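You operate a simulated robot arm through the tools that you are given. There is no shell and no other tool. Be economical: measure what you need, move in short steps, check, and stop when the job is done.

You are at the controls of a simulated robot arm. One attempt, no reset.

JOB
Take the dark filter from the top of table seven and put it in the green tray. Put the short roll from the top of table five on the top of stand five. Put the steel ring from the top of stand five on top of the carton there. Fetch the blue pad and set it on the top of stand five. Take the wheel from the top of the long bench and put it on the top of table six. Turn the press five force dial to 70 tonnes. Put the black scoop on the top shelf of the cooling rack away on the lane corner of table seven. Any order will do. Set down upright: short roll.

Only the result counts: the job must be done as asked and must still hold three seconds after the hand-in. Knocking over, shifting, dropping, spilling or breaking anything else fails it.

ROBOT AND FRAMES
A 5-joint arm with a three-finger gripper on a trunk, on a base that drives. Base frame: it is fixed to the floor where the robot stands at the start and does not move with it; the origin is under the middle of the robot, x ahead of it, y to its left, z up; the surface under the hand at the start is at about z = 86. Lengths are in cm, angles in rad, forces in N, time in s.
With the tool pointing down near the work surface it reaches from about 30 to 64 cm from the robot's upright axis, wherever it stands. Its first joint turns from -2.897 to 2.897 rad. Places, roughly: black scoop (21x10x16 cm) [-340, 710, 100]; blue pad (6x4x4 cm) [-360, 600, 90]; carton [0, 725, 75]; dark filter [50, 0, 100]; green tray [50, -50, 75]; lane corner of table seven [110, -60, 90]; press five force dial [260, 610, 130]; short roll [75, 625, 100]; steel ring (4x4x2 cm) [20, 760, 70]; top of stand five [10, 740, 70]; top of table six [90, 360, 90]; wheel [-350, 500, 100]. The tool tilts only in the upright plane through the base axis and itself; it spins freely about its own axis. Payload 1.37 kg.
The tool frame sits at the grasp point between the pads (the TCP): z along the fingers, y along the line on which they close. The tips reach 1.6 cm beyond it. Largest opening 10.1 cm; the body of the gripper starts 8.2 cm behind the TCP.
Orientation is told as [roll, pitch, yaw] about the base's x, y, z axes, in that order, counted from this pose: with the fingers straight down and closing along the base's y, the tool's x points along the base's -x, its y along +y and its z along -z.

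CONTROLS
- The arm moves only by the tool nudge_tool. Its argument "deltas" is a list that holds one entry, the list of rows, each a list of 6 numbers: the shift along the tool's x, y, z in units of 200 mm (1.0 is 200 mm), then the turn, a rotation vector about the tool's x, y, z in units of 180 degrees (1.0 is 180 degrees). In form: [[[x, y, z, rx, ry, rz], ...]]. A call has 1 to 10 rows; each row is the pose to reach, as a shift and turn from the pose commanded when the call began, along the tool's axes at that moment. "gripper" is the opening, from 0 (shut) to 1 (fully open), set as the call begins (left out, the last holds). A call with a number of a shift or a turn outside -1 to 1 is refused whole. A row lasts 0.2 s, in which the tool goes at most 5 cm and 0.15 rad; a call with a longer step from one row to the next is refused whole, and so is a gripper value outside its range. Where a pose cannot be reached the arm comes as near as it can. A force on the tool above 40 N (or 10 N above the force at the start of the call, whichever is more), or a blocked arm, ends the call early, and 0.2 s more pass. Each finger travels about 4.5 cm/s and halts on what it meets, pressing with about 26 N; the grip force reading is that of the motor and also rises with nothing between the fingers. The clock runs only during rows and for 0.2 s after the last one: add rows that repeat a pose to give the fingers time. The reply holds the time, the measured pose of the TCP, the force on the tool along the base axes, the opening and the grip force, in the units named above and with some noise, with the torque about the TCP (base axes, N m) and any sound that the robot's microphone picked up, and new pictures: "views" is both (left out), scene, wrist or none.
- Cameras (640 x 400 px; columns grow to the right, rows downward): "scene" is now at [0.8, 13.18, 150.83]; the picture's right is [-0.53, -0.85, 0.00], its down [-0.59, 0.37, -0.71] and it looks along [0.60, -0.38, -0.70] (base axes); focal length 264 px, centre (320, 200). "wrist" rides on the gripper at [7.2, 2, -10.4] in the tool frame; the picture's right is [-0.26, 0.96, 0.00], its down [-0.76, -0.21, -0.62] and it looks along [-0.60, -0.16, 0.78] (tool axes); focal length 265 px, centre (320, 200).
- slide_trunk(by): slides the trunk up (or, below 0, down) by that many cm; the arm and the scene camera ride with it, the base frame stays. It gives what a move gives, with no picture.
- steer(legs): drives the robot by 1 to 6 legs, each [ahead, left, turn to the left] in cm, cm and rad, along the robot's own axes; the way and the turn of a leg run together, so that a leg with both is an arc; at most 150 cm and 3.142 rad a leg. The arm and the cameras ride along, it lands a little off, and it stops where it bumps. It gives what a move gives, and a new picture of the scene camera.
- aim_head(pan, tilt): turns the head with the scene camera to pan (to the left, within 2.705 rad either way) and tilt (down, from -0.506 to 1.204), counted from straight ahead of the robot. It gives what a move gives, and a new picture of the scene camera.
- locate(camera, pixels): for up to 12 pixels [column, row] of the newest picture of that camera ("zoom" is the newest enlarged one), the place [x, y, z] in the base frame of the surface seen there, good to about 0.2 cm. The clock stands still meanwhile.
- enlarge(camera, box): a new picture of the part [left, top, right, bottom] of that camera's present view, enlarged. The clock stands still meanwhile.
- hand_in(): hands the job in; it is judged then, once.

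Work in short steps. Measure before you move; look again where a grasp or a placing could have gone wrong, and mend it. You have 131 turns and 260 pictures in all, those below and enlarged ones among them. Open the gripper and draw the arm clear of the work before you hand the job in, unless the task says otherwise; then end with one line.

The tools are called by a JSON object that holds its "name" and its "arguments". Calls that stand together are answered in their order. nudge_tool: Moves the arm, as the interface text tells. Its arguments: {"type":"object","properties":{"deltas":{"type":"array","items":{"type":"array","items":{"type":"array","items":{"type":"number"}}}},"gripper":{"type":"number"},"views":{"type":"string","enum":["both","scene","wrist","none"]}},"required":["deltas"]} The other tools are called the same way: slide_trunk (by) slides the trunk up or down; steer (legs) drives the base; aim_head (pan, tilt) turns the head that bears the scene camera; locate (camera, pixels) gives the place of the surface under pixels of a picture; enlarge (camera, box) takes an enlarged picture of a part of a camera's view; hand_in () hands the job in.

At the start:

```text
time_s: 0.0
eef_pos: [37.18, -11.39, 118.41]
tool_rot: [0.001, -0.001, 0.001]
ft_force: [-0.5, 0.0, 0.6]
wrist_torque: [0.03, 0.02, 0.0]
gripper_width: 10.09
grasp_force: 0.0
trunk travel left (down, up): [-45.0, 14.0]
robot x, y, heading: [0.07, -0.06, 0.002]
head pan, tilt: [-0.562, 0.778]
```

scene: 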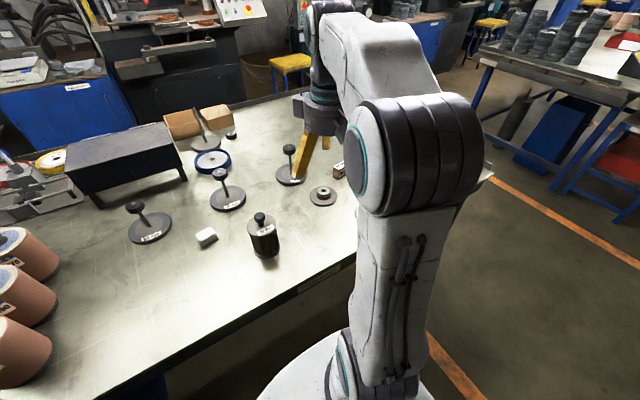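
wrist: 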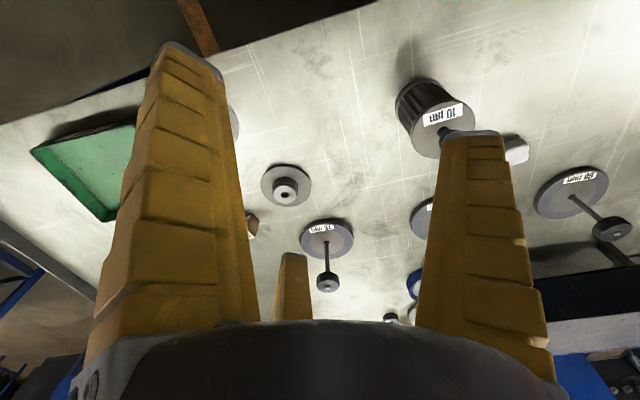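

The scene picture shows a dark ribbed cylinder at (263,238), likely the filter. I'll locate it and neighbours and the tray in the wrist view.

{"name": "locate", "arguments": {"camera": "scene", "pixels": [[260, 217], [263, 222], [264, 240], [265, 256], [228, 203], [206, 237], [322, 195], [340, 270], [290, 178], [211, 160]]}}

{"name": "locate", "arguments": {"camera": "wrist", "pixels": [[36, 150], [80, 170], [134, 128], [105, 215], [440, 115], [455, 138], [400, 100], [285, 190], [327, 280]]}}

{"name": "enlarge", "arguments": {"camera": "scene", "box": [100, 80, 360, 280]}}

{"name": "aim_head", "arguments": {"pan": -1.0, "tilt": 0.7}}

```text
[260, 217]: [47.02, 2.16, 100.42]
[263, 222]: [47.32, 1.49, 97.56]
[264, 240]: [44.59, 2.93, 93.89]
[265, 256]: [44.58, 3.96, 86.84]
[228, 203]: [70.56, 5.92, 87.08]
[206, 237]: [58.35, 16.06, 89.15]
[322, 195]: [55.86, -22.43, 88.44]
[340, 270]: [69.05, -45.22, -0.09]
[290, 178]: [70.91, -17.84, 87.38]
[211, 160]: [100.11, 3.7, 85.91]
```

```text
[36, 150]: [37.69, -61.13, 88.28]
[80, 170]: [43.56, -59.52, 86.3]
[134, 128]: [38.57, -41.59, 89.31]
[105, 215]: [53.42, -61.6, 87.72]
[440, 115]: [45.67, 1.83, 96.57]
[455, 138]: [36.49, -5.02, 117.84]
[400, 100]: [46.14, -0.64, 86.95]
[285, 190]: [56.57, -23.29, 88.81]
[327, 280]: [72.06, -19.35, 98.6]
```

```text
2.00 times, centred on (230, 180) of scene
```

zoom: 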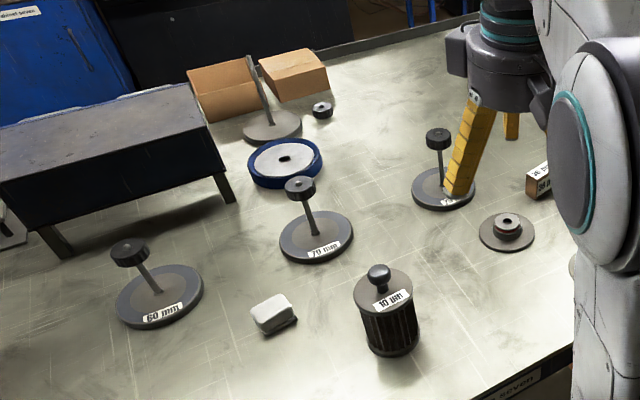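

```text
time_s: 0.9
eef_pos: [37.17, -11.29, 118.43]
tool_rot: [-0.001, 0.001, -0.001]
ft_force: [0.3, 0.0, 0.3]
wrist_torque: [0.0, 0.0, 0.0]
gripper_width: 10.05
grasp_force: 0.0
trunk travel left (down, up): [-45.0, 14.0]
robot x, y, heading: [0.15, 0.12, 0.004]
head pan, tilt: [-1.0, 0.7]
```

scene: 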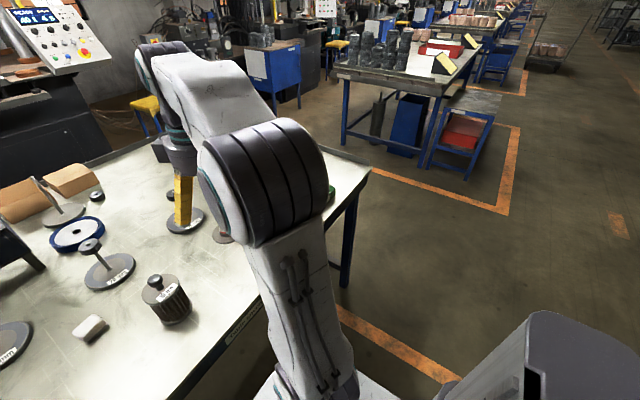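

The filter's knob is at about (47.2,1.7,100). Moving the tool above it at z≈116 to look with the wrist camera.

{"name": "nudge_tool", "arguments": {"deltas": [[[-0.12, 0.16, 0, 0, 0, 0], [-0.25, 0.32, 0, 0, 0, 0], [-0.38, 0.48, 0, 0, 0, 0], [-0.5, 0.645, 0, 0, 0, 0], [-0.5, 0.645, 0.1, 0, 0, 0]]], "gripper": 1}}

```text
time_s: 2.1
eef_pos: [47.18, 1.77, 116.27]
tool_rot: [-0.001, -0.001, 0.0]
ft_force: [0.0, 0.1, -0.1]
wrist_torque: [-0.01, -0.03, 0.0]
gripper_width: 10.07
grasp_force: 0.1
trunk travel left (down, up): [-45.0, 14.0]
robot x, y, heading: [-0.05, -0.05, 0.003]
head pan, tilt: [-1.0, 0.7]
```

scene: 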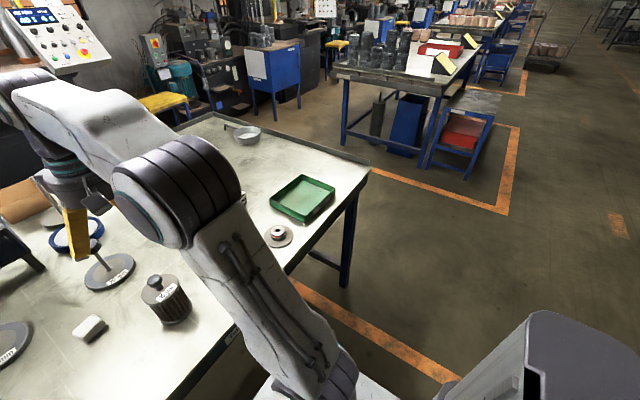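
wrist: 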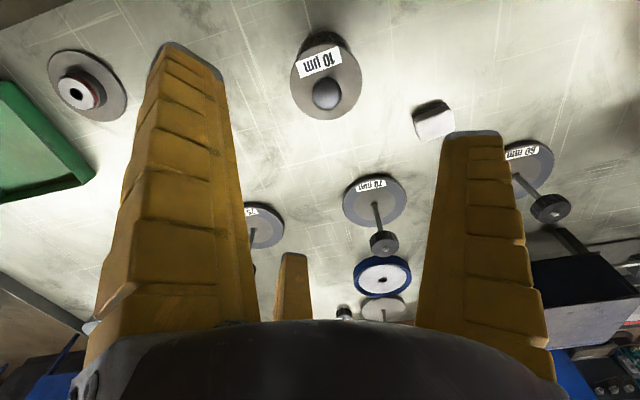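

Now the tray is visible at (303,198) and filter lid at (327,80) in the wrist view. Locating filter edges, tray floor and the table's lane corner.

{"name": "locate", "arguments": {"camera": "wrist", "pixels": [[327, 92], [293, 85], [361, 85], [327, 118], [320, 100], [320, 40]]}}

{"name": "locate", "arguments": {"camera": "scene", "pixels": [[303, 198], [270, 198], [303, 176], [335, 189], [305, 222], [247, 133], [365, 172], [345, 165], [320, 160], [280, 237], [290, 200], [318, 190]]}}

```text
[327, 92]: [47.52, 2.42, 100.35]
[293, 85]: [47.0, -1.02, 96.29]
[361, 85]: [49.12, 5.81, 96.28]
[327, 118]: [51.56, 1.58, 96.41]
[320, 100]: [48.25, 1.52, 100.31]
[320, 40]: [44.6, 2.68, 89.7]
```

```text
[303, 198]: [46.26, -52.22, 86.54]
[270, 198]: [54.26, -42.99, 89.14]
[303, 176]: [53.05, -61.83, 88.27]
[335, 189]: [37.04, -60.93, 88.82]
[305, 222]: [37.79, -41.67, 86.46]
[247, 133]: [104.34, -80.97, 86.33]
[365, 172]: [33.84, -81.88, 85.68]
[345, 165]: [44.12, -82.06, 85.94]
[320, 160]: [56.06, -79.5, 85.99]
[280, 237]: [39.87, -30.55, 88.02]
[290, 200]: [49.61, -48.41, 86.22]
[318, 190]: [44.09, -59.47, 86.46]
```

Lid centre is ≈(48.05,2.4), diameter ~7, top 96.3, knob top 100.4. I'll grip the body under the lid at TCP z≈93.4 (palm just above the knob).

{"name": "nudge_tool", "arguments": {"deltas": [[[-0.043, 0.03, 0.1, 0, 0, 0], [-0.043, 0.03, 0.3, 0, 0, 0], [-0.043, 0.03, 0.5, 0, 0, 0], [-0.043, 0.03, 0.6, 0, 0, 0], [-0.043, 0.03, 0.7, 0, 0, 0], [-0.043, 0.03, 0.7, 0, 0, 0]]]}}

```text
time_s: 3.5
eef_pos: [48.1, 1.91, 102.23]
tool_rot: [0.0, 0.0, 0.0]
ft_force: [1.2, 0.0, 0.3]
wrist_torque: [0.01, 0.04, 0.01]
gripper_width: 10.07
grasp_force: 0.0
trunk travel left (down, up): [-45.0, 14.0]
robot x, y, heading: [-0.17, -0.02, -0.005]
head pan, tilt: [-1.0, 0.7]
```

scene: 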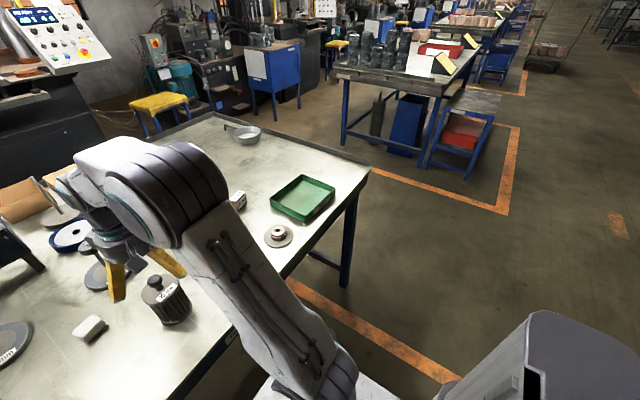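
wrist: 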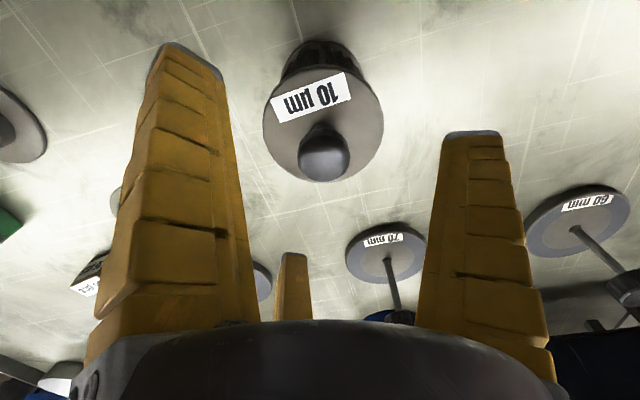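

Checking the knob and lid again from this closer wrist view.

{"name": "locate", "arguments": {"camera": "wrist", "pixels": [[323, 150], [265, 125], [382, 125], [322, 180], [310, 70], [323, 100], [167, 50], [470, 135]]}}

{"name": "locate", "arguments": {"camera": "scene", "pixels": [[153, 280], [172, 312], [118, 295], [180, 275]]}}

```text
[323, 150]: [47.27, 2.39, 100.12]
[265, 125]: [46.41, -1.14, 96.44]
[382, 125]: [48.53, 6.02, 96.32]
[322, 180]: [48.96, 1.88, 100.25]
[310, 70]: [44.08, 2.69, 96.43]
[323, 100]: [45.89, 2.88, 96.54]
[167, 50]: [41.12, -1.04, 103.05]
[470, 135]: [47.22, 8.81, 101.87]
```

```text
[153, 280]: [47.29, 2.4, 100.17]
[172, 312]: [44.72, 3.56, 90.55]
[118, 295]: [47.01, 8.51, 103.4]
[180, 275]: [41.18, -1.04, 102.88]
```

The finger positions located don't match the stated finger line; I'll inspect the gripper more closely before descending.

{"name": "enlarge", "arguments": {"camera": "scene", "box": [40, 180, 240, 340]}}

{"name": "locate", "arguments": {"camera": "wrist", "pixels": [[170, 48], [215, 75], [200, 100], [250, 310], [290, 258], [305, 258], [292, 310], [475, 133], [500, 150], [446, 140], [425, 310], [160, 150]]}}

```text
2.50 times, centred on (140, 260) of scene
```

zoom: 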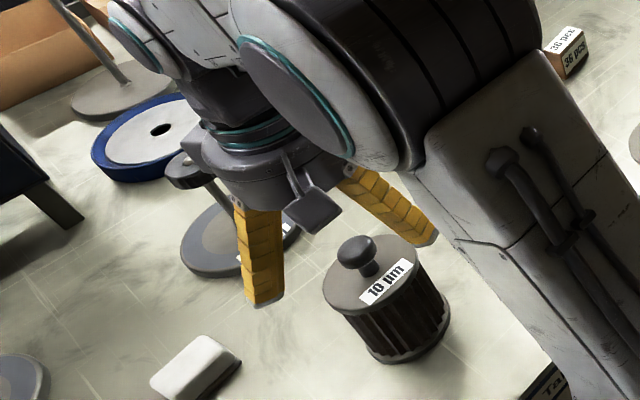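

```text
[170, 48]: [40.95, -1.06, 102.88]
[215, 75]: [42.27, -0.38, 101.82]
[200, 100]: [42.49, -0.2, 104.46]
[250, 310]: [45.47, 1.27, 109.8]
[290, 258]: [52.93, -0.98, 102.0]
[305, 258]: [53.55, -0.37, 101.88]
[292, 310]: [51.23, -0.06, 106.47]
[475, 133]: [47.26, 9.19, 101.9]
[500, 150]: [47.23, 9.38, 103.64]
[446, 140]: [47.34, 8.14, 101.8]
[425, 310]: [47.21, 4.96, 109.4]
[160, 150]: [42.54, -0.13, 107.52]
```

The gripper is actually a three-jaw set around the TCP, concentric with it; the filter (centre ≈47.75,2.2) fits. Descend to z≈93.5.

{"name": "nudge_tool", "arguments": {"deltas": [[[0.017, 0.015, 0.0, 0, 0, 0], [0.017, 0.015, 0.1, 0, 0, 0], [0.017, 0.015, 0.2, 0, 0, 0], [0.017, 0.015, 0.3, 0, 0, 0], [0.017, 0.015, 0.38, 0, 0, 0], [0.017, 0.015, 0.435, 0, 0, 0], [0.017, 0.015, 0.435, 0, 0, 0]]]}}

```text
time_s: 5.1
eef_pos: [47.58, 2.33, 93.57]
tool_rot: [0.0, 0.0, 0.001]
ft_force: [0.1, -0.5, 1.0]
wrist_torque: [-0.03, 0.02, 0.0]
gripper_width: 10.08
grasp_force: 0.0
trunk travel left (down, up): [-45.0, 14.0]
robot x, y, heading: [-0.28, 0.27, 0.005]
head pan, tilt: [-1.0, 0.7]
```

scene: 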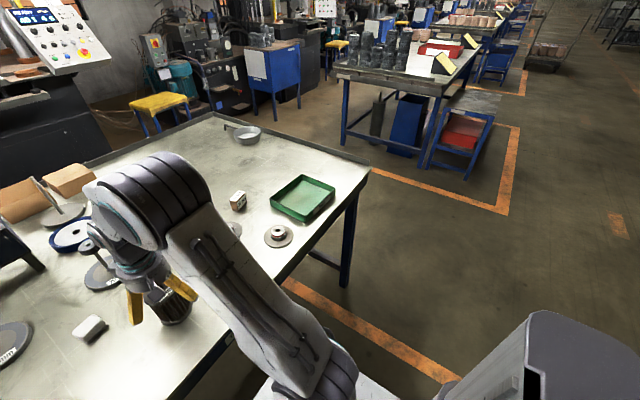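
wrist: 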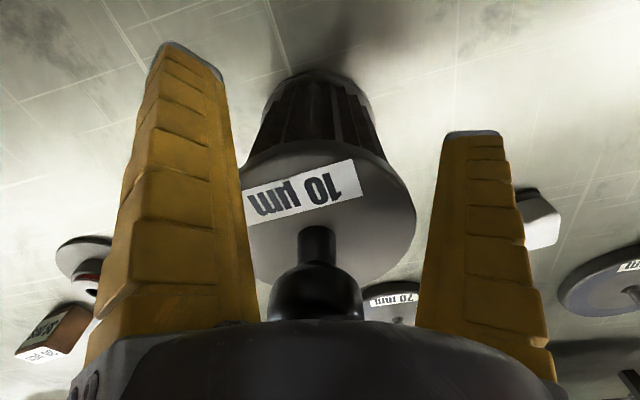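

Filter sits between the jaws. Closing, then lifting.

{"name": "nudge_tool", "arguments": {"deltas": [[[0, 0, 0, 0, 0, 0], [0, 0, 0, 0, 0, 0], [0, 0, 0, 0, 0, 0], [0, 0, 0, 0, 0, 0], [0, 0, 0, 0, 0, 0], [0, 0, 0, 0, 0, 0]]], "gripper": 0, "views": "wrist"}}

{"name": "nudge_tool", "arguments": {"deltas": [[[0, 0, -0.1, 0, 0, 0], [0, 0, -0.25, 0, 0, 0], [0, 0, -0.45, 0, 0, 0], [0, 0, -0.65, 0, 0, 0], [0, 0, -0.75, 0, 0, 0]]], "views": "both"}}

```text
time_s: 6.5
eef_pos: [47.59, 2.4, 93.62]
tool_rot: [0.001, -0.001, 0.001]
ft_force: [-0.2, 0.1, 0.2]
wrist_torque: [-0.01, 0.01, 0.01]
gripper_width: 8.16
grasp_force: 26.1
trunk travel left (down, up): [-45.0, 14.0]
robot x, y, heading: [0.12, 0.21, -0.006]
head pan, tilt: [-1.0, 0.7]
```

wrist: 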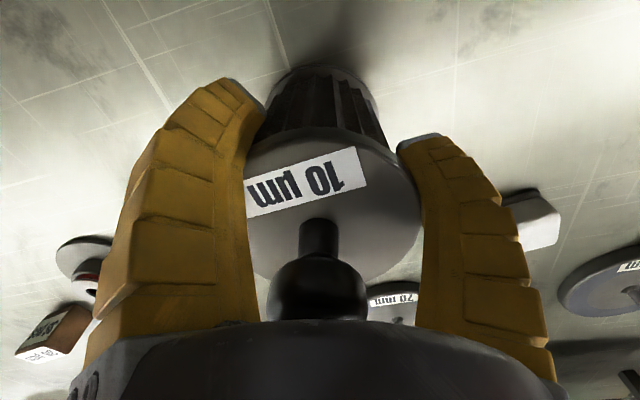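

```text
time_s: 7.7
eef_pos: [47.73, 2.15, 108.64]
tool_rot: [0.0, -0.001, -0.001]
ft_force: [0.4, 0.2, -3.3]
wrist_torque: [0.01, 0.0, -0.02]
gripper_width: 2.1
grasp_force: 25.8
trunk travel left (down, up): [-45.0, 14.0]
robot x, y, heading: [-0.13, 0.19, -0.001]
head pan, tilt: [-1.0, 0.7]
```

scene: 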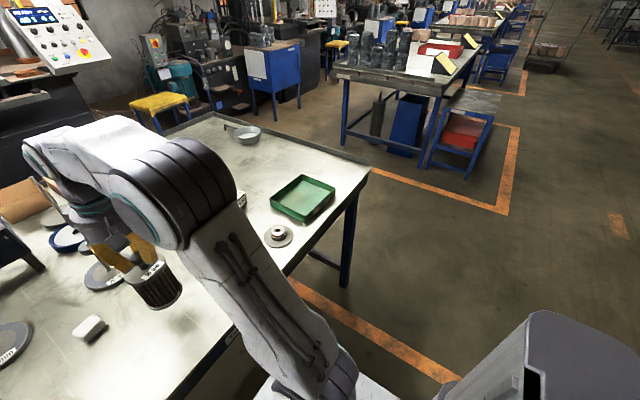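
wrist: 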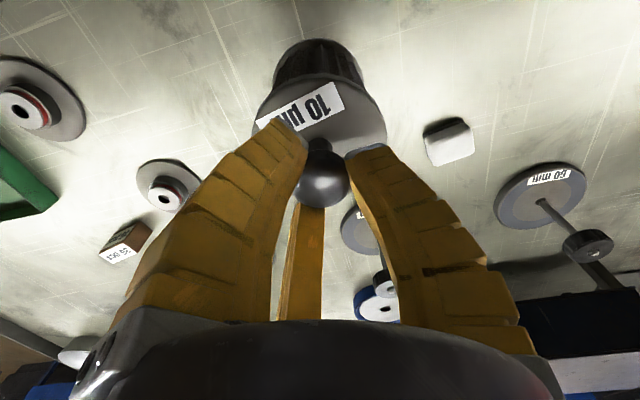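

It slid but now hangs from the knob's neck (2.1 cm wide, −3.3 N). Measuring where the bottom hangs.

{"name": "locate", "arguments": {"camera": "scene", "pixels": [[150, 268], [158, 300], [160, 308], [180, 293], [132, 278]]}}

{"name": "locate", "arguments": {"camera": "wrist", "pixels": [[325, 165], [320, 90], [318, 45]]}}

```text
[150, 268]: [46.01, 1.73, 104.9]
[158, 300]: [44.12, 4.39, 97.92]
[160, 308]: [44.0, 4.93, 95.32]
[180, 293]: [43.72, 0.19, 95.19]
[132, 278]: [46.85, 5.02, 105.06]
```

```text
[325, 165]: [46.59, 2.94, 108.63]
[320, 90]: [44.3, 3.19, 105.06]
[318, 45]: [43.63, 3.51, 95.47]
```

Filter bottom is ≈14 cm under the TCP. Tray centre ≈(45.6,−52) is beyond reach, so I'll shift the robot 20 cm right; first checking what the grey thing at (570,360) is.

{"name": "locate", "arguments": {"camera": "scene", "pixels": [[570, 330], [540, 390], [470, 395], [620, 370], [420, 375]]}}

```text
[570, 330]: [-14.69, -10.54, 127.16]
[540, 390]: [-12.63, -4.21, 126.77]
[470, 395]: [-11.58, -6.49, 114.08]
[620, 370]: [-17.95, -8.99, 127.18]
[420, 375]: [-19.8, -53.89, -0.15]
```

That is the robot's own trunk. Driving 20 cm right.

{"name": "steer", "arguments": {"legs": [[0, -20, 0]]}}

```text
time_s: 9.3
eef_pos: [47.83, -17.72, 108.63]
tool_rot: [0.001, 0.001, -0.001]
ft_force: [0.6, 0.3, -3.7]
wrist_torque: [0.05, -0.02, -0.04]
gripper_width: 2.07
grasp_force: 26.0
trunk travel left (down, up): [-45.0, 14.0]
robot x, y, heading: [0.26, -19.69, 0.007]
head pan, tilt: [-1.0, 0.7]
```

scene: 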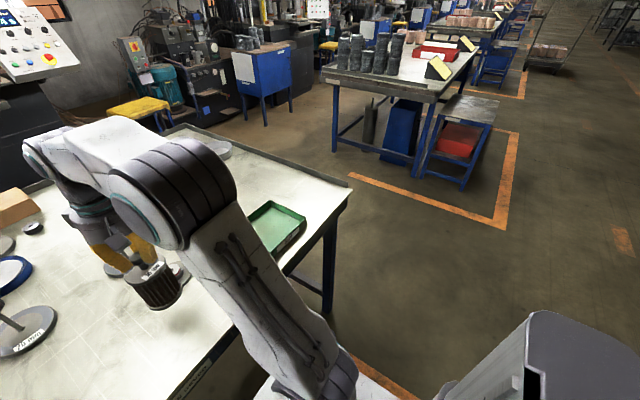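

Swinging the arm over to the tray centre in two calls.

{"name": "nudge_tool", "arguments": {"deltas": [[[0.01, -0.12, 0, 0, 0, 0], [0.02, -0.3, 0, 0, 0, 0], [0.03, -0.48, 0, 0, 0, 0], [0.04, -0.66, 0, 0, 0, 0], [0.05, -0.84, 0, 0, 0, 0], [0.05, -0.9, 0, 0, 0, 0]]], "views": "none"}}

{"name": "nudge_tool", "arguments": {"deltas": [[[0.01, -0.12, 0, 0, 0, 0], [0.03, -0.3, 0, 0, 0, 0], [0.05, -0.48, 0, 0, 0, 0], [0.06, -0.66, 0, 0, 0, 0], [0.06, -0.78, 0, 0, 0, 0], [0.06, -0.815, 0, 0, 0, 0], [0.06, -0.815, 0.1, 0, 0, 0]]]}}

```text
time_s: 10.7
eef_pos: [46.62, -35.68, 108.43]
tool_rot: [0.001, -0.001, -0.001]
ft_force: [0.3, 0.0, -3.2]
wrist_torque: [-0.03, -0.03, 0.0]
gripper_width: 2.1
grasp_force: 26.1
trunk travel left (down, up): [-45.0, 14.0]
robot x, y, heading: [0.01, -20.32, 0.005]
head pan, tilt: [-1.0, 0.7]
```

```text
time_s: 12.3
eef_pos: [45.42, -51.79, 106.63]
tool_rot: [-0.002, 0.001, 0.001]
ft_force: [-0.7, -0.2, -4.3]
wrist_torque: [0.02, -0.01, -0.01]
gripper_width: 2.11
grasp_force: 25.9
trunk travel left (down, up): [-45.0, 14.0]
robot x, y, heading: [0.06, -19.61, -0.004]
head pan, tilt: [-1.0, 0.7]
```

scene: 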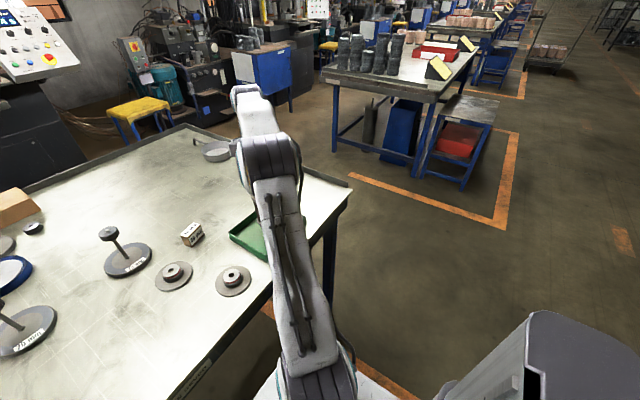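
wrist: 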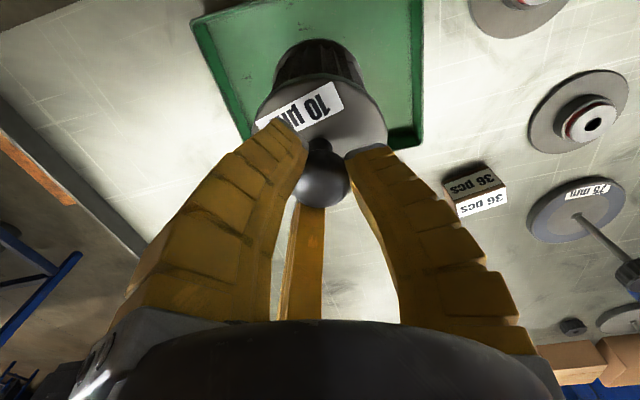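

Filter hangs over the tray's middle. Lowering ~6 cm, slowly at the end.

{"name": "nudge_tool", "arguments": {"deltas": [[[0, 0, 0.1, 0, 0, 0], [0, 0, 0.2, 0, 0, 0], [0, 0, 0.26, 0, 0, 0], [0, 0, 0.28, 0, 0, 0], [0, 0, 0.295, 0, 0, 0], [0, 0, 0.305, 0, 0, 0]]]}}

```text
time_s: 13.7
eef_pos: [45.46, -51.99, 100.83]
tool_rot: [-0.002, -0.002, -0.001]
ft_force: [-1.4, -0.4, 6.5]
wrist_torque: [-0.03, -0.13, -0.01]
gripper_width: 2.27
grasp_force: 26.3
trunk travel left (down, up): [-45.0, 14.0]
robot x, y, heading: [0.13, -19.89, -0.001]
head pan, tilt: [-1.0, 0.7]
```

scene: 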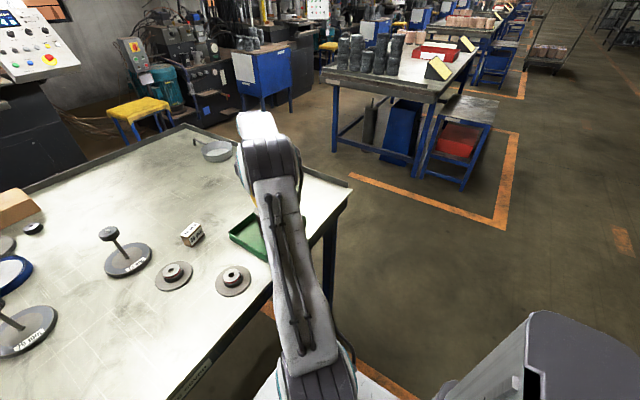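
wrist: 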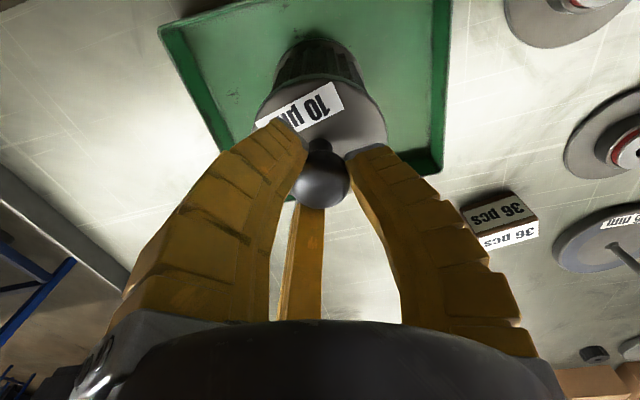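

Contact felt (+6.5 N). Opening the jaws, then lifting straight up.

{"name": "nudge_tool", "arguments": {"deltas": [[[0, 0, 0, 0, 0, 0], [0, 0, 0, 0, 0, 0], [0, 0, 0, 0, 0, 0], [0, 0, 0, 0, 0, 0], [0, 0, 0, 0, 0, 0], [0, 0, 0, 0, 0, 0]]], "gripper": 1, "views": "none"}}

{"name": "nudge_tool", "arguments": {"deltas": [[[0, 0, -0.1, 0, 0, 0], [0, 0, -0.3, 0, 0, 0], [0, 0, -0.5, 0, 0, 0], [0, 0, -0.7, 0, 0, 0], [0, 0, -0.9, 0, 0, 0]]], "views": "wrist"}}

{"name": "aim_head", "arguments": {"pan": 1.4, "tilt": 0.5}}

```text
time_s: 15.1
eef_pos: [45.53, -51.93, 100.48]
tool_rot: [0.001, -0.001, -0.001]
ft_force: [0.5, 0.9, -0.2]
wrist_torque: [0.02, -0.03, 0.03]
gripper_width: 10.06
grasp_force: 0.1
trunk travel left (down, up): [-45.0, 14.0]
robot x, y, heading: [-0.1, -19.9, -0.004]
head pan, tilt: [-1.0, 0.7]
```

```text
time_s: 16.3
eef_pos: [43.92, -50.59, 117.25]
tool_rot: [-0.003, -0.003, 0.0]
ft_force: [-0.4, 0.1, 0.1]
wrist_torque: [0.01, 0.0, -0.02]
gripper_width: 10.07
grasp_force: 0.1
out of reach, approached as far as the arm can: row 5
trunk travel left (down, up): [-45.0, 14.0]
robot x, y, heading: [-0.14, -20.03, 0.004]
head pan, tilt: [-1.0, 0.7]
```

wrist: 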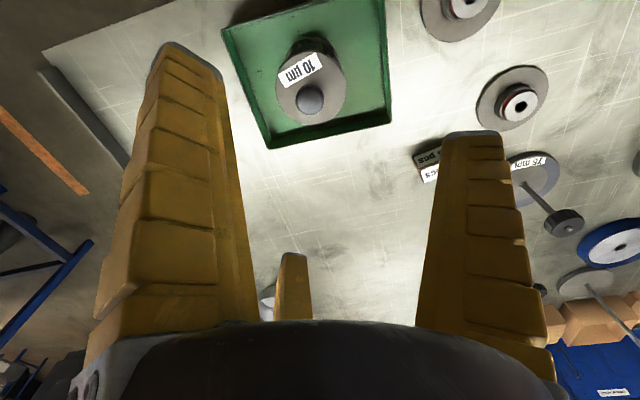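

```text
time_s: 18.5
eef_pos: [44.06, -50.52, 117.12]
tool_rot: [0.001, -0.002, -0.002]
ft_force: [0.2, 0.1, -0.2]
wrist_torque: [0.0, -0.02, -0.06]
gripper_width: 10.08
grasp_force: 0.0
trunk travel left (down, up): [-45.0, 14.0]
robot x, y, heading: [-0.04, -19.95, -0.002]
head pan, tilt: [1.4, 0.499]
```

scene: 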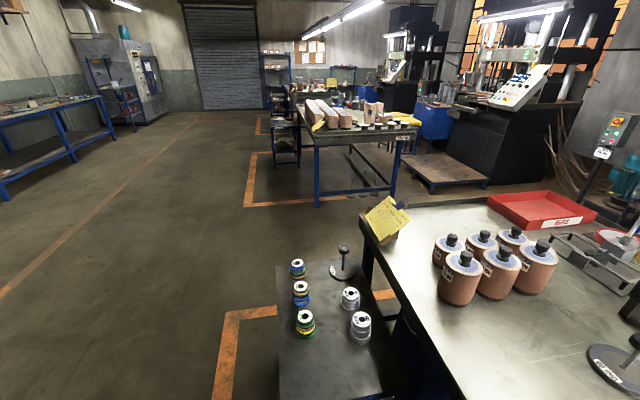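

The filter stands in the tray. Now mapping the route north: locating floor lines, the small stand, and tables.

{"name": "locate", "arguments": {"camera": "scene", "pixels": [[282, 300], [280, 262], [285, 395], [246, 205], [252, 153], [298, 163], [317, 205], [100, 135], [5, 200], [300, 320], [272, 165], [160, 120]]}}

{"name": "enlarge", "arguments": {"camera": "scene", "box": [230, 30, 430, 210]}}

{"name": "enlarge", "arguments": {"camera": "scene", "box": [0, 0, 230, 200]}}

```text
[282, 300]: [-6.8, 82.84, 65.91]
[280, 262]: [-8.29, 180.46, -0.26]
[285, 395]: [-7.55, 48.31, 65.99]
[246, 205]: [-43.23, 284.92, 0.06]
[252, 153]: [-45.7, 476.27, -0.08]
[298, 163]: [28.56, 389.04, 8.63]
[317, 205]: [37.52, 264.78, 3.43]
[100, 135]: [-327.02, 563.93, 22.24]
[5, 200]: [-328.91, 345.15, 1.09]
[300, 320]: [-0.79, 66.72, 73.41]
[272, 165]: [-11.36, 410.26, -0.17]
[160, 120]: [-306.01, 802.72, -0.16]
```

```text
2.22 times, centred on (330, 120) of scene
```

zoom: 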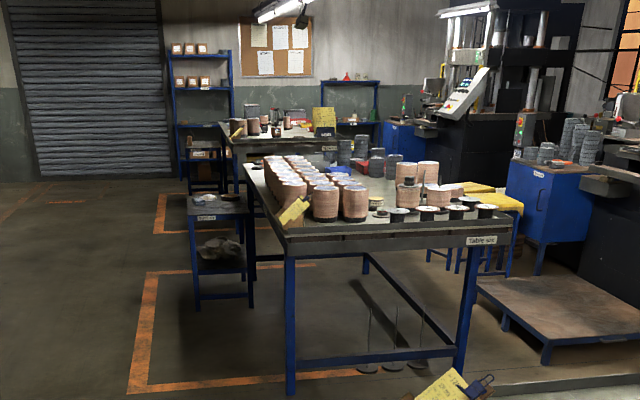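

```text
2.00 times, centred on (115, 100) of scene
```

zoom: 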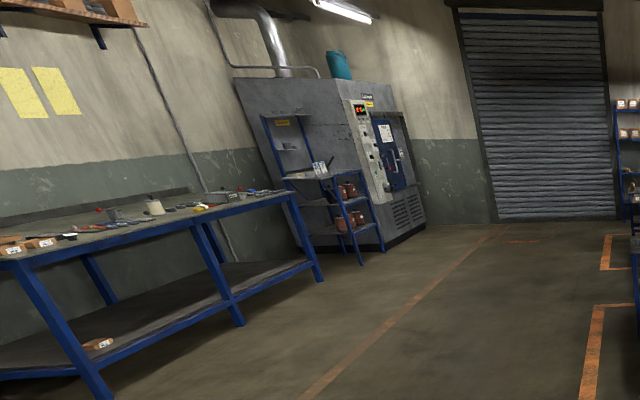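

The aisle is x≈−50…−300. I'll bring the arm in close in front of the trunk, then back out and go north, keeping heading.

{"name": "nudge_tool", "arguments": {"deltas": [[[0.03, 0.15, 0, 0, 0, 0], [0.08, 0.35, 0, 0, 0, 0], [0.13, 0.55, 0, 0, 0, 0], [0.18, 0.75, 0, 0, 0, 0], [0.23, 0.95, 0, 0, 0, 0]]], "views": "none"}}

{"name": "nudge_tool", "arguments": {"deltas": [[[0.05, 0.15, 0, 0, 0, 0], [0.1, 0.35, 0, 0, 0, 0], [0.15, 0.5, 0, 0, 0, 0], [0.2, 0.55, 0, 0, 0, 0], [0.2, 0.55, 0, 0, 0, 0]]], "views": "none"}}

{"name": "steer", "arguments": {"legs": [[-100, 0, 0], [0, 150, 0], [0, 150, 0], [0, 150, 0], [0, 150, 0]]}}

```text
time_s: 19.7
eef_pos: [39.63, -31.67, 117.34]
tool_rot: [0.0, 0.001, -0.001]
ft_force: [1.1, -0.4, -0.1]
wrist_torque: [-0.04, -0.01, 0.04]
gripper_width: 10.08
grasp_force: 0.0
trunk travel left (down, up): [-45.0, 14.0]
robot x, y, heading: [0.03, -20.28, -0.002]
head pan, tilt: [1.4, 0.499]
```

```text
time_s: 20.9
eef_pos: [35.36, -20.64, 117.25]
tool_rot: [0.003, 0.0, -0.002]
ft_force: [-0.8, -0.9, 0.3]
wrist_torque: [0.0, 0.0, 0.02]
gripper_width: 10.04
grasp_force: 0.2
trunk travel left (down, up): [-45.0, 14.0]
robot x, y, heading: [0.05, -20.1, -0.002]
head pan, tilt: [1.4, 0.499]
```

```text
time_s: 54.4
eef_pos: [-42.98, 581.78, 117.27]
tool_rot: [0.0, -0.001, -0.062]
ft_force: [-0.7, -0.6, -0.4]
wrist_torque: [-0.01, -0.02, 0.01]
gripper_width: 10.08
grasp_force: 0.1
trunk travel left (down, up): [-45.0, 14.0]
robot x, y, heading: [-78.2, 584.87, -0.066]
head pan, tilt: [1.4, 0.499]
```

scene: 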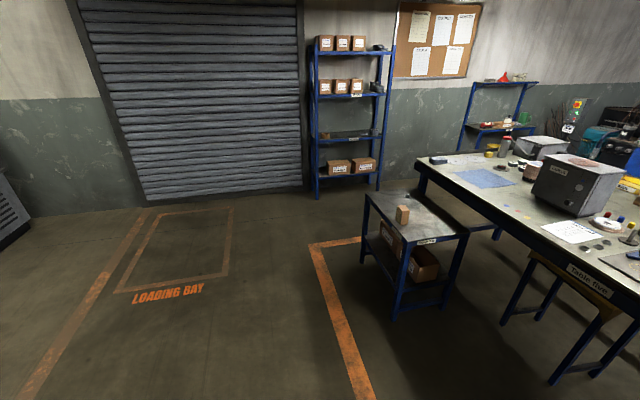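

Arrived at (−78,585). Stand five is at (415,225). Looking toward table five.

{"name": "aim_head", "arguments": {"pan": 0.35, "tilt": 0.45}}

{"name": "enlarge", "arguments": {"camera": "scene", "box": [0, 100, 320, 300]}}

{"name": "enlarge", "arguments": {"camera": "scene", "box": [320, 0, 640, 200]}}

```text
time_s: 55.7
eef_pos: [-42.98, 581.84, 117.23]
tool_rot: [0.002, 0.0, -0.063]
ft_force: [0.8, -0.3, 0.2]
wrist_torque: [0.01, -0.02, -0.01]
gripper_width: 10.09
grasp_force: 0.0
trunk travel left (down, up): [-45.0, 14.0]
robot x, y, heading: [-78.4, 585.03, -0.062]
head pan, tilt: [0.351, 0.45]
```

scene: 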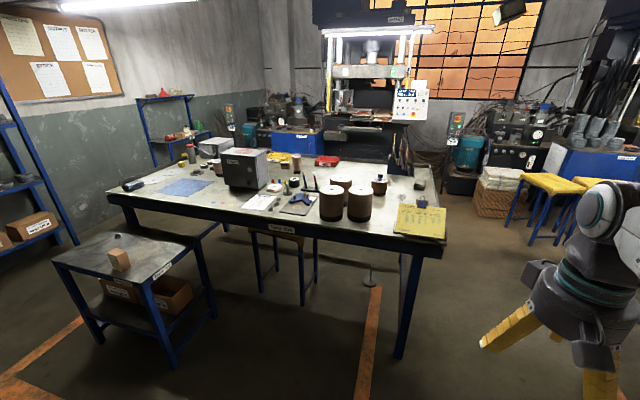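

```text
2.00 times, centred on (160, 200) of scene
```

zoom: 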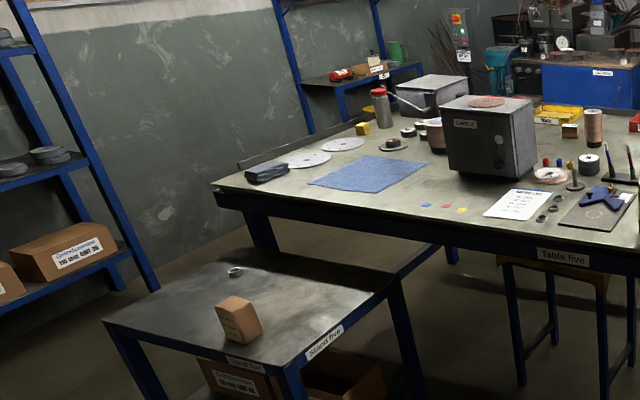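

```text
2.00 times, centred on (480, 100) of scene
```

zoom: 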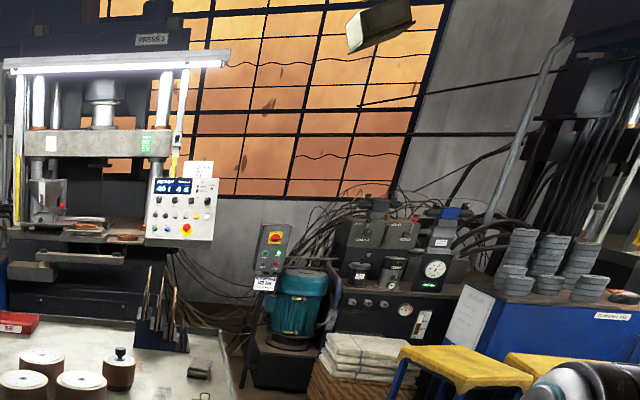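

Locating the candidates: stand five's carton (120,260), ring (117,237), and rolls on table five; plus the press panel.

{"name": "locate", "arguments": {"camera": "scene", "pixels": [[120, 252], [117, 236], [294, 182], [296, 162], [308, 185], [330, 205], [359, 205], [343, 180], [379, 185], [245, 165], [55, 262], [190, 237]]}}

{"name": "locate", "arguments": {"camera": "scene", "pixels": [[404, 107], [404, 93], [398, 115], [422, 120], [436, 256], [120, 200], [143, 290], [210, 248], [438, 180], [372, 285], [264, 190], [310, 210]]}}

{"name": "enlarge", "arguments": {"camera": "scene", "box": [220, 130, 400, 240]}}

{"name": "enlarge", "arguments": {"camera": "scene", "box": [380, 70, 440, 130]}}

```text
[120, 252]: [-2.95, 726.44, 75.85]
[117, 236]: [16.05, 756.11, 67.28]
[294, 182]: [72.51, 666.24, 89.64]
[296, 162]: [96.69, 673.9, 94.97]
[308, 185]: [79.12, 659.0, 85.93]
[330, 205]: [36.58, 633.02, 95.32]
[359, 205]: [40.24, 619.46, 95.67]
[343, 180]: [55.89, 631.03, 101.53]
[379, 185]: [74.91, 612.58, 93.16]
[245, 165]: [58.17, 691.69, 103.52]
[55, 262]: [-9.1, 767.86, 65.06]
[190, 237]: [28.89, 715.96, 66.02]
```

```text
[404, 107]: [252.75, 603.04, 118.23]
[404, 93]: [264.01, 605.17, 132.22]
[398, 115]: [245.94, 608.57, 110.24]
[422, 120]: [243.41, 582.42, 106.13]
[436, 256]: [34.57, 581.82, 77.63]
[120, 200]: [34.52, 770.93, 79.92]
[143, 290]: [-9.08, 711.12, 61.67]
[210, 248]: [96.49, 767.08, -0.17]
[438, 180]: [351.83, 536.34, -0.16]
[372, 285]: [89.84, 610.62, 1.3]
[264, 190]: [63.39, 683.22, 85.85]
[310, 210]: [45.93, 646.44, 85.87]
```

```text
3.56 times, centred on (310, 185) of scene
```

zoom: 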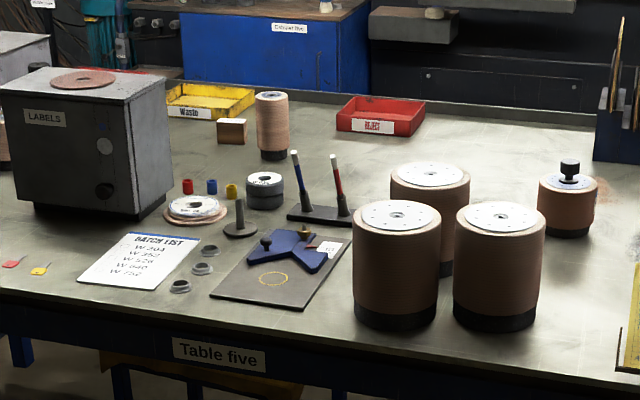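

```text
6.67 times, centred on (410, 100) of scene
```

zoom: 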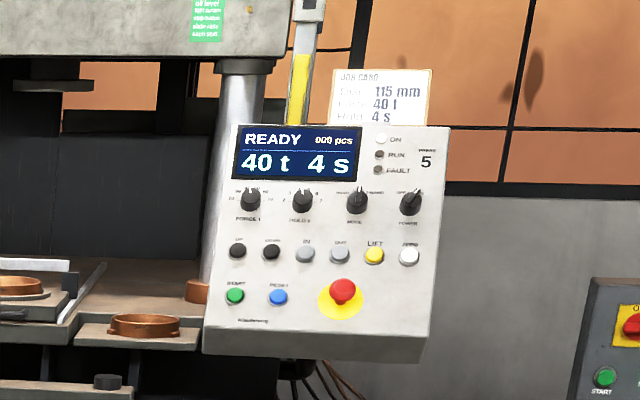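

The short roll (short body with knob) is at ≈(77,613). I'd approach from table five's south end (y≈582); checking the gap between tables five and six.

{"name": "aim_head", "arguments": {"pan": -0.45, "tilt": 0.6}}

```text
time_s: 56.8
eef_pos: [-42.92, 581.78, 117.29]
tool_rot: [-0.001, -0.001, -0.063]
ft_force: [0.7, -0.5, 0.1]
wrist_torque: [-0.02, 0.0, -0.01]
gripper_width: 10.07
grasp_force: 0.1
trunk travel left (down, up): [-45.0, 14.0]
robot x, y, heading: [-78.48, 584.55, -0.063]
head pan, tilt: [-0.45, 0.6]
```

scene: 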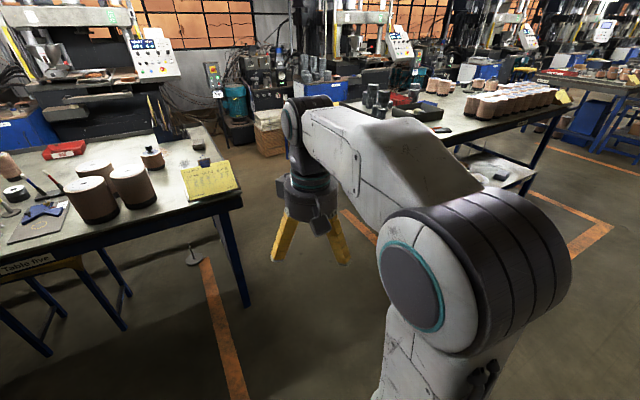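

Locating the gap's extents.

{"name": "locate", "arguments": {"camera": "scene", "pixels": [[250, 300], [245, 200], [262, 155], [270, 145], [440, 135], [528, 180], [345, 212], [195, 255], [240, 170], [160, 175], [143, 70], [205, 165]]}}

{"name": "aim_head", "arguments": {"pan": 0.05, "tilt": 0.4}}

```text
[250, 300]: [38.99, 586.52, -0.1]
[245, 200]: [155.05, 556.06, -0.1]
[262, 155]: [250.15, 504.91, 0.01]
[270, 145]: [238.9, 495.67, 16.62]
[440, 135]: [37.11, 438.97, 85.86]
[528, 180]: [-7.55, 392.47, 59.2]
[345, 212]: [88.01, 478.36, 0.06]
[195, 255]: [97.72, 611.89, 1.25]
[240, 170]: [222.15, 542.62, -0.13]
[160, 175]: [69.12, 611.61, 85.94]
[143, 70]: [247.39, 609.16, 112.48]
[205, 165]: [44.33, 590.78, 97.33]
```

```text
time_s: 57.8
eef_pos: [-42.97, 581.73, 117.27]
tool_rot: [0.0, 0.0, -0.063]
ft_force: [-0.4, 0.1, -0.1]
wrist_torque: [0.02, -0.02, -0.03]
gripper_width: 10.04
grasp_force: 0.2
trunk travel left (down, up): [-45.0, 14.0]
robot x, y, heading: [-78.13, 585.41, -0.059]
head pan, tilt: [0.051, 0.4]
```

scene: 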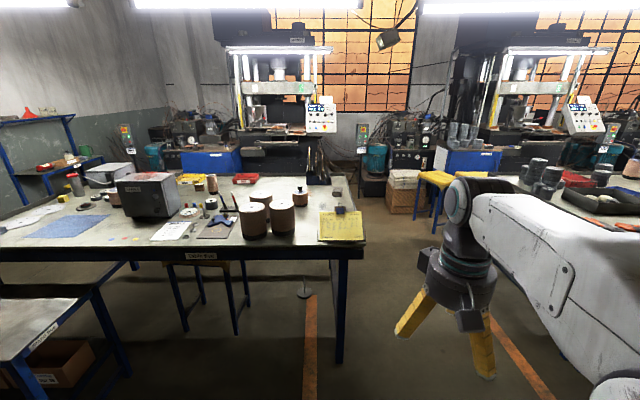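

Locating the yellow stool, crate, table five's far edge and the roll from here.

{"name": "locate", "arguments": {"camera": "scene", "pixels": [[432, 180], [432, 235], [418, 185], [400, 210], [349, 180], [300, 198], [300, 188], [341, 212], [389, 190], [340, 184], [318, 180], [430, 222]]}}

{"name": "enlarge", "arguments": {"camera": "scene", "box": [230, 130, 450, 260]}}

```text
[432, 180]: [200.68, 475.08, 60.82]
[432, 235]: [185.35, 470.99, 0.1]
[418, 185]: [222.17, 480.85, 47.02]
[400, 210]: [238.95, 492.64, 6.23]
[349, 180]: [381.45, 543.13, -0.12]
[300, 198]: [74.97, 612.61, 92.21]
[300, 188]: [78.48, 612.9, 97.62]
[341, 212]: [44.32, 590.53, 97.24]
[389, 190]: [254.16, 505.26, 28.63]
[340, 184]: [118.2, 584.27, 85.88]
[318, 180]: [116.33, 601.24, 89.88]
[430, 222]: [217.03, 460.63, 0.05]
```

```text
2.91 times, centred on (340, 195) of scene
```

zoom: 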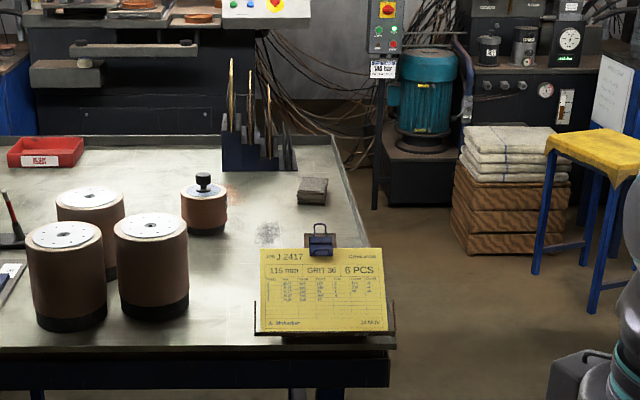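

Corridor is clear along y≈520. Driving to (78,520), then turning to face table five.

{"name": "steer", "arguments": {"legs": [[0, -65, 0.062], [150, 0, 0], [6, 0, 1.571]]}}

{"name": "aim_head", "arguments": {"pan": 0.0, "tilt": 0.6}}

```text
time_s: 72.1
eef_pos: [71.19, 556.59, 117.13]
tool_rot: [0.0, -0.002, 1.568]
ft_force: [0.5, 0.6, 0.2]
wrist_torque: [0.0, 0.03, -0.01]
gripper_width: 10.05
grasp_force: 0.0
trunk travel left (down, up): [-45.0, 14.0]
robot x, y, heading: [69.99, 520.92, 1.564]
head pan, tilt: [0.051, 0.4]
```

scene: 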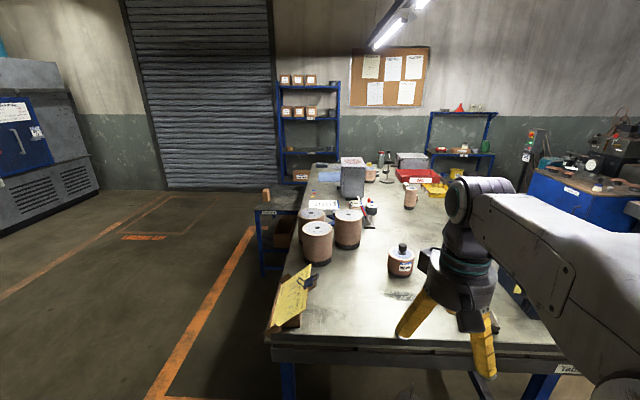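

```text
time_s: 72.9
eef_pos: [71.06, 556.73, 117.28]
tool_rot: [0.0, -0.002, 1.568]
ft_force: [0.4, 0.0, 0.6]
wrist_torque: [-0.01, 0.0, 0.0]
gripper_width: 10.07
grasp_force: 0.1
trunk travel left (down, up): [-45.0, 14.0]
robot x, y, heading: [69.55, 521.14, 1.567]
head pan, tilt: [0.0, 0.6]
```

scene: 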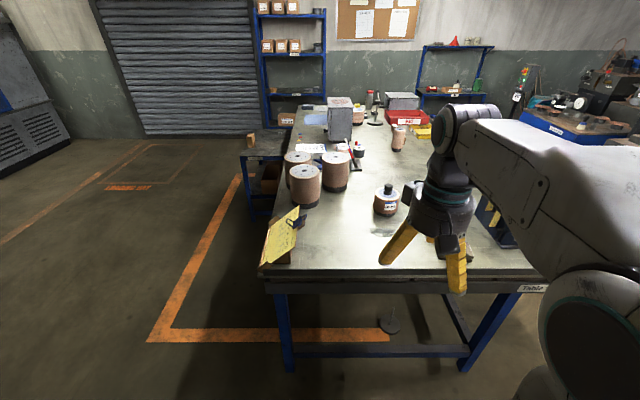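

Locating the roll's details and the table edge.

{"name": "locate", "arguments": {"camera": "scene", "pixels": [[389, 188], [374, 203], [399, 205], [386, 213], [386, 195], [340, 272], [380, 215]]}}

{"name": "steer", "arguments": {"legs": [[29, 0, 0]]}}

```text
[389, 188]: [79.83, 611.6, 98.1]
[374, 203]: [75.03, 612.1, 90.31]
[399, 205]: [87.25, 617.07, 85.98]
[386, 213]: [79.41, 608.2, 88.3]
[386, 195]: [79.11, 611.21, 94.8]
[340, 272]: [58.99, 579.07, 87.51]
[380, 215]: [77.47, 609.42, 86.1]
```

```text
time_s: 74.9
eef_pos: [71.35, 586.22, 117.3]
tool_rot: [0.0, 0.0, 1.564]
ft_force: [-0.1, 0.3, -0.8]
wrist_torque: [-0.03, 0.01, 0.06]
gripper_width: 10.07
grasp_force: 0.0
trunk travel left (down, up): [-45.0, 14.0]
robot x, y, heading: [70.58, 550.91, 1.566]
head pan, tilt: [0.0, 0.6]
```

scene: 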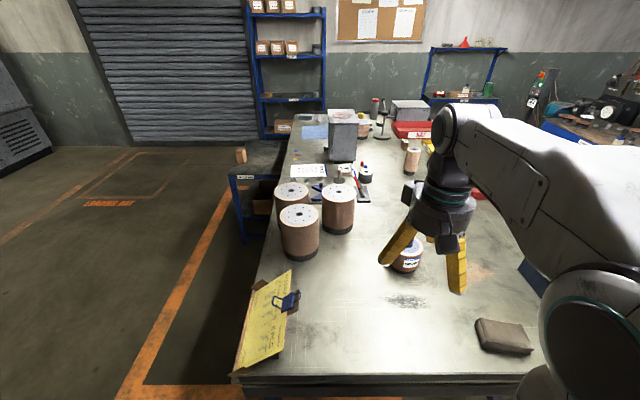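

Roll centre ≈(79.3,612.6), lid ≈95, knob top ≈98.5. Moving over it while lowering to z≈108.

{"name": "nudge_tool", "arguments": {"deltas": [[[-0.15, -0.07, 0.08, 0, 0, 0], [-0.35, -0.14, 0.16, 0, 0, 0], [-0.55, -0.21, 0.24, 0, 0, 0], [-0.75, -0.28, 0.32, 0, 0, 0], [-0.95, -0.35, 0.4, 0, 0, 0]]], "views": "wrist"}}

```text
time_s: 76.1
eef_pos: [78.48, 605.12, 109.13]
tool_rot: [0.0, 0.004, 1.563]
ft_force: [0.2, -0.1, -1.0]
wrist_torque: [-0.01, -0.02, 0.0]
gripper_width: 10.03
grasp_force: 0.0
trunk travel left (down, up): [-45.0, 14.0]
robot x, y, heading: [70.13, 550.63, 1.568]
head pan, tilt: [0.0, 0.6]
```

wrist: 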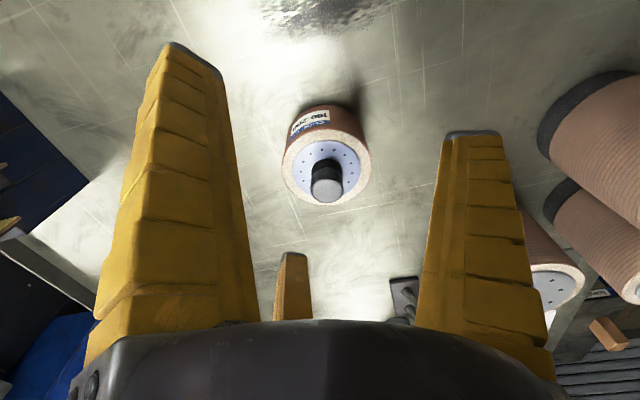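

{"name": "locate", "arguments": {"camera": "wrist", "pixels": [[283, 162], [370, 165], [327, 190], [326, 203], [326, 145], [326, 177], [320, 110]]}}

```text
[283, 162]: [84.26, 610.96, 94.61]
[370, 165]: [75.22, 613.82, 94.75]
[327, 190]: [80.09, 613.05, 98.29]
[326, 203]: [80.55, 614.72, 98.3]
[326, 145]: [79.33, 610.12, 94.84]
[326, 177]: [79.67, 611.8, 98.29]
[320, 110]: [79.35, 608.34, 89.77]
```

Knob centre ≈(79.9,613.0), 3 cm wide, z 94.8–98.3. Moving above it, then down to z≈97.1.

{"name": "nudge_tool", "arguments": {"deltas": [[[-0.13, -0.025, 0, 0, 0, 0], [-0.26, -0.05, 0.05, 0, 0, 0], [-0.395, -0.07, 0.1, 0, 0, 0], [-0.395, -0.07, 0.25, 0, 0, 0], [-0.395, -0.07, 0.35, 0, 0, 0], [-0.395, -0.07, 0.35, 0, 0, 0]]]}}

```text
time_s: 77.5
eef_pos: [79.76, 612.62, 102.17]
tool_rot: [-0.002, 0.001, 1.565]
ft_force: [0.1, 0.8, 0.5]
wrist_torque: [-0.04, 0.01, 0.02]
gripper_width: 10.06
grasp_force: 0.1
out of reach, approached as far as the arm can: row 3, 4
trunk travel left (down, up): [-45.0, 14.0]
robot x, y, heading: [70.09, 550.75, 1.565]
head pan, tilt: [0.0, 0.6]
```

scene: 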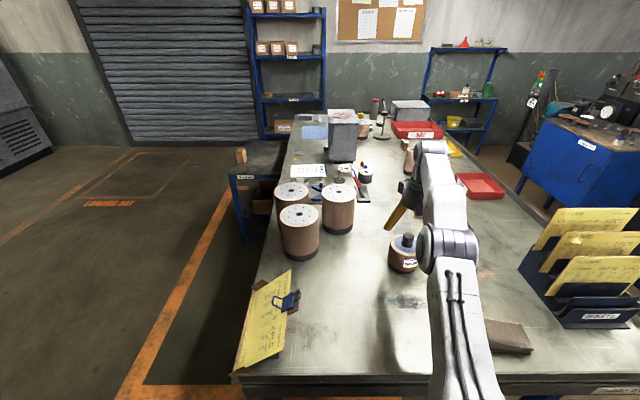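
wrist: 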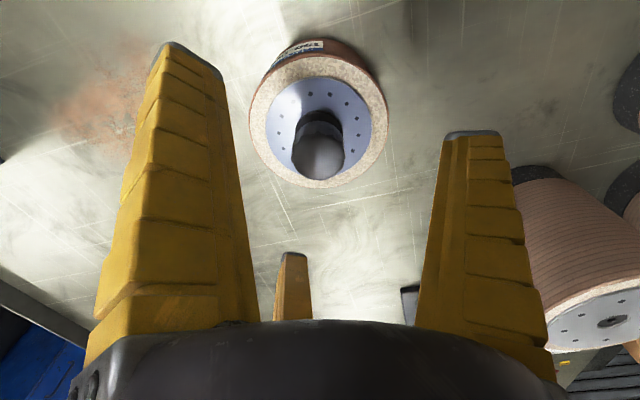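

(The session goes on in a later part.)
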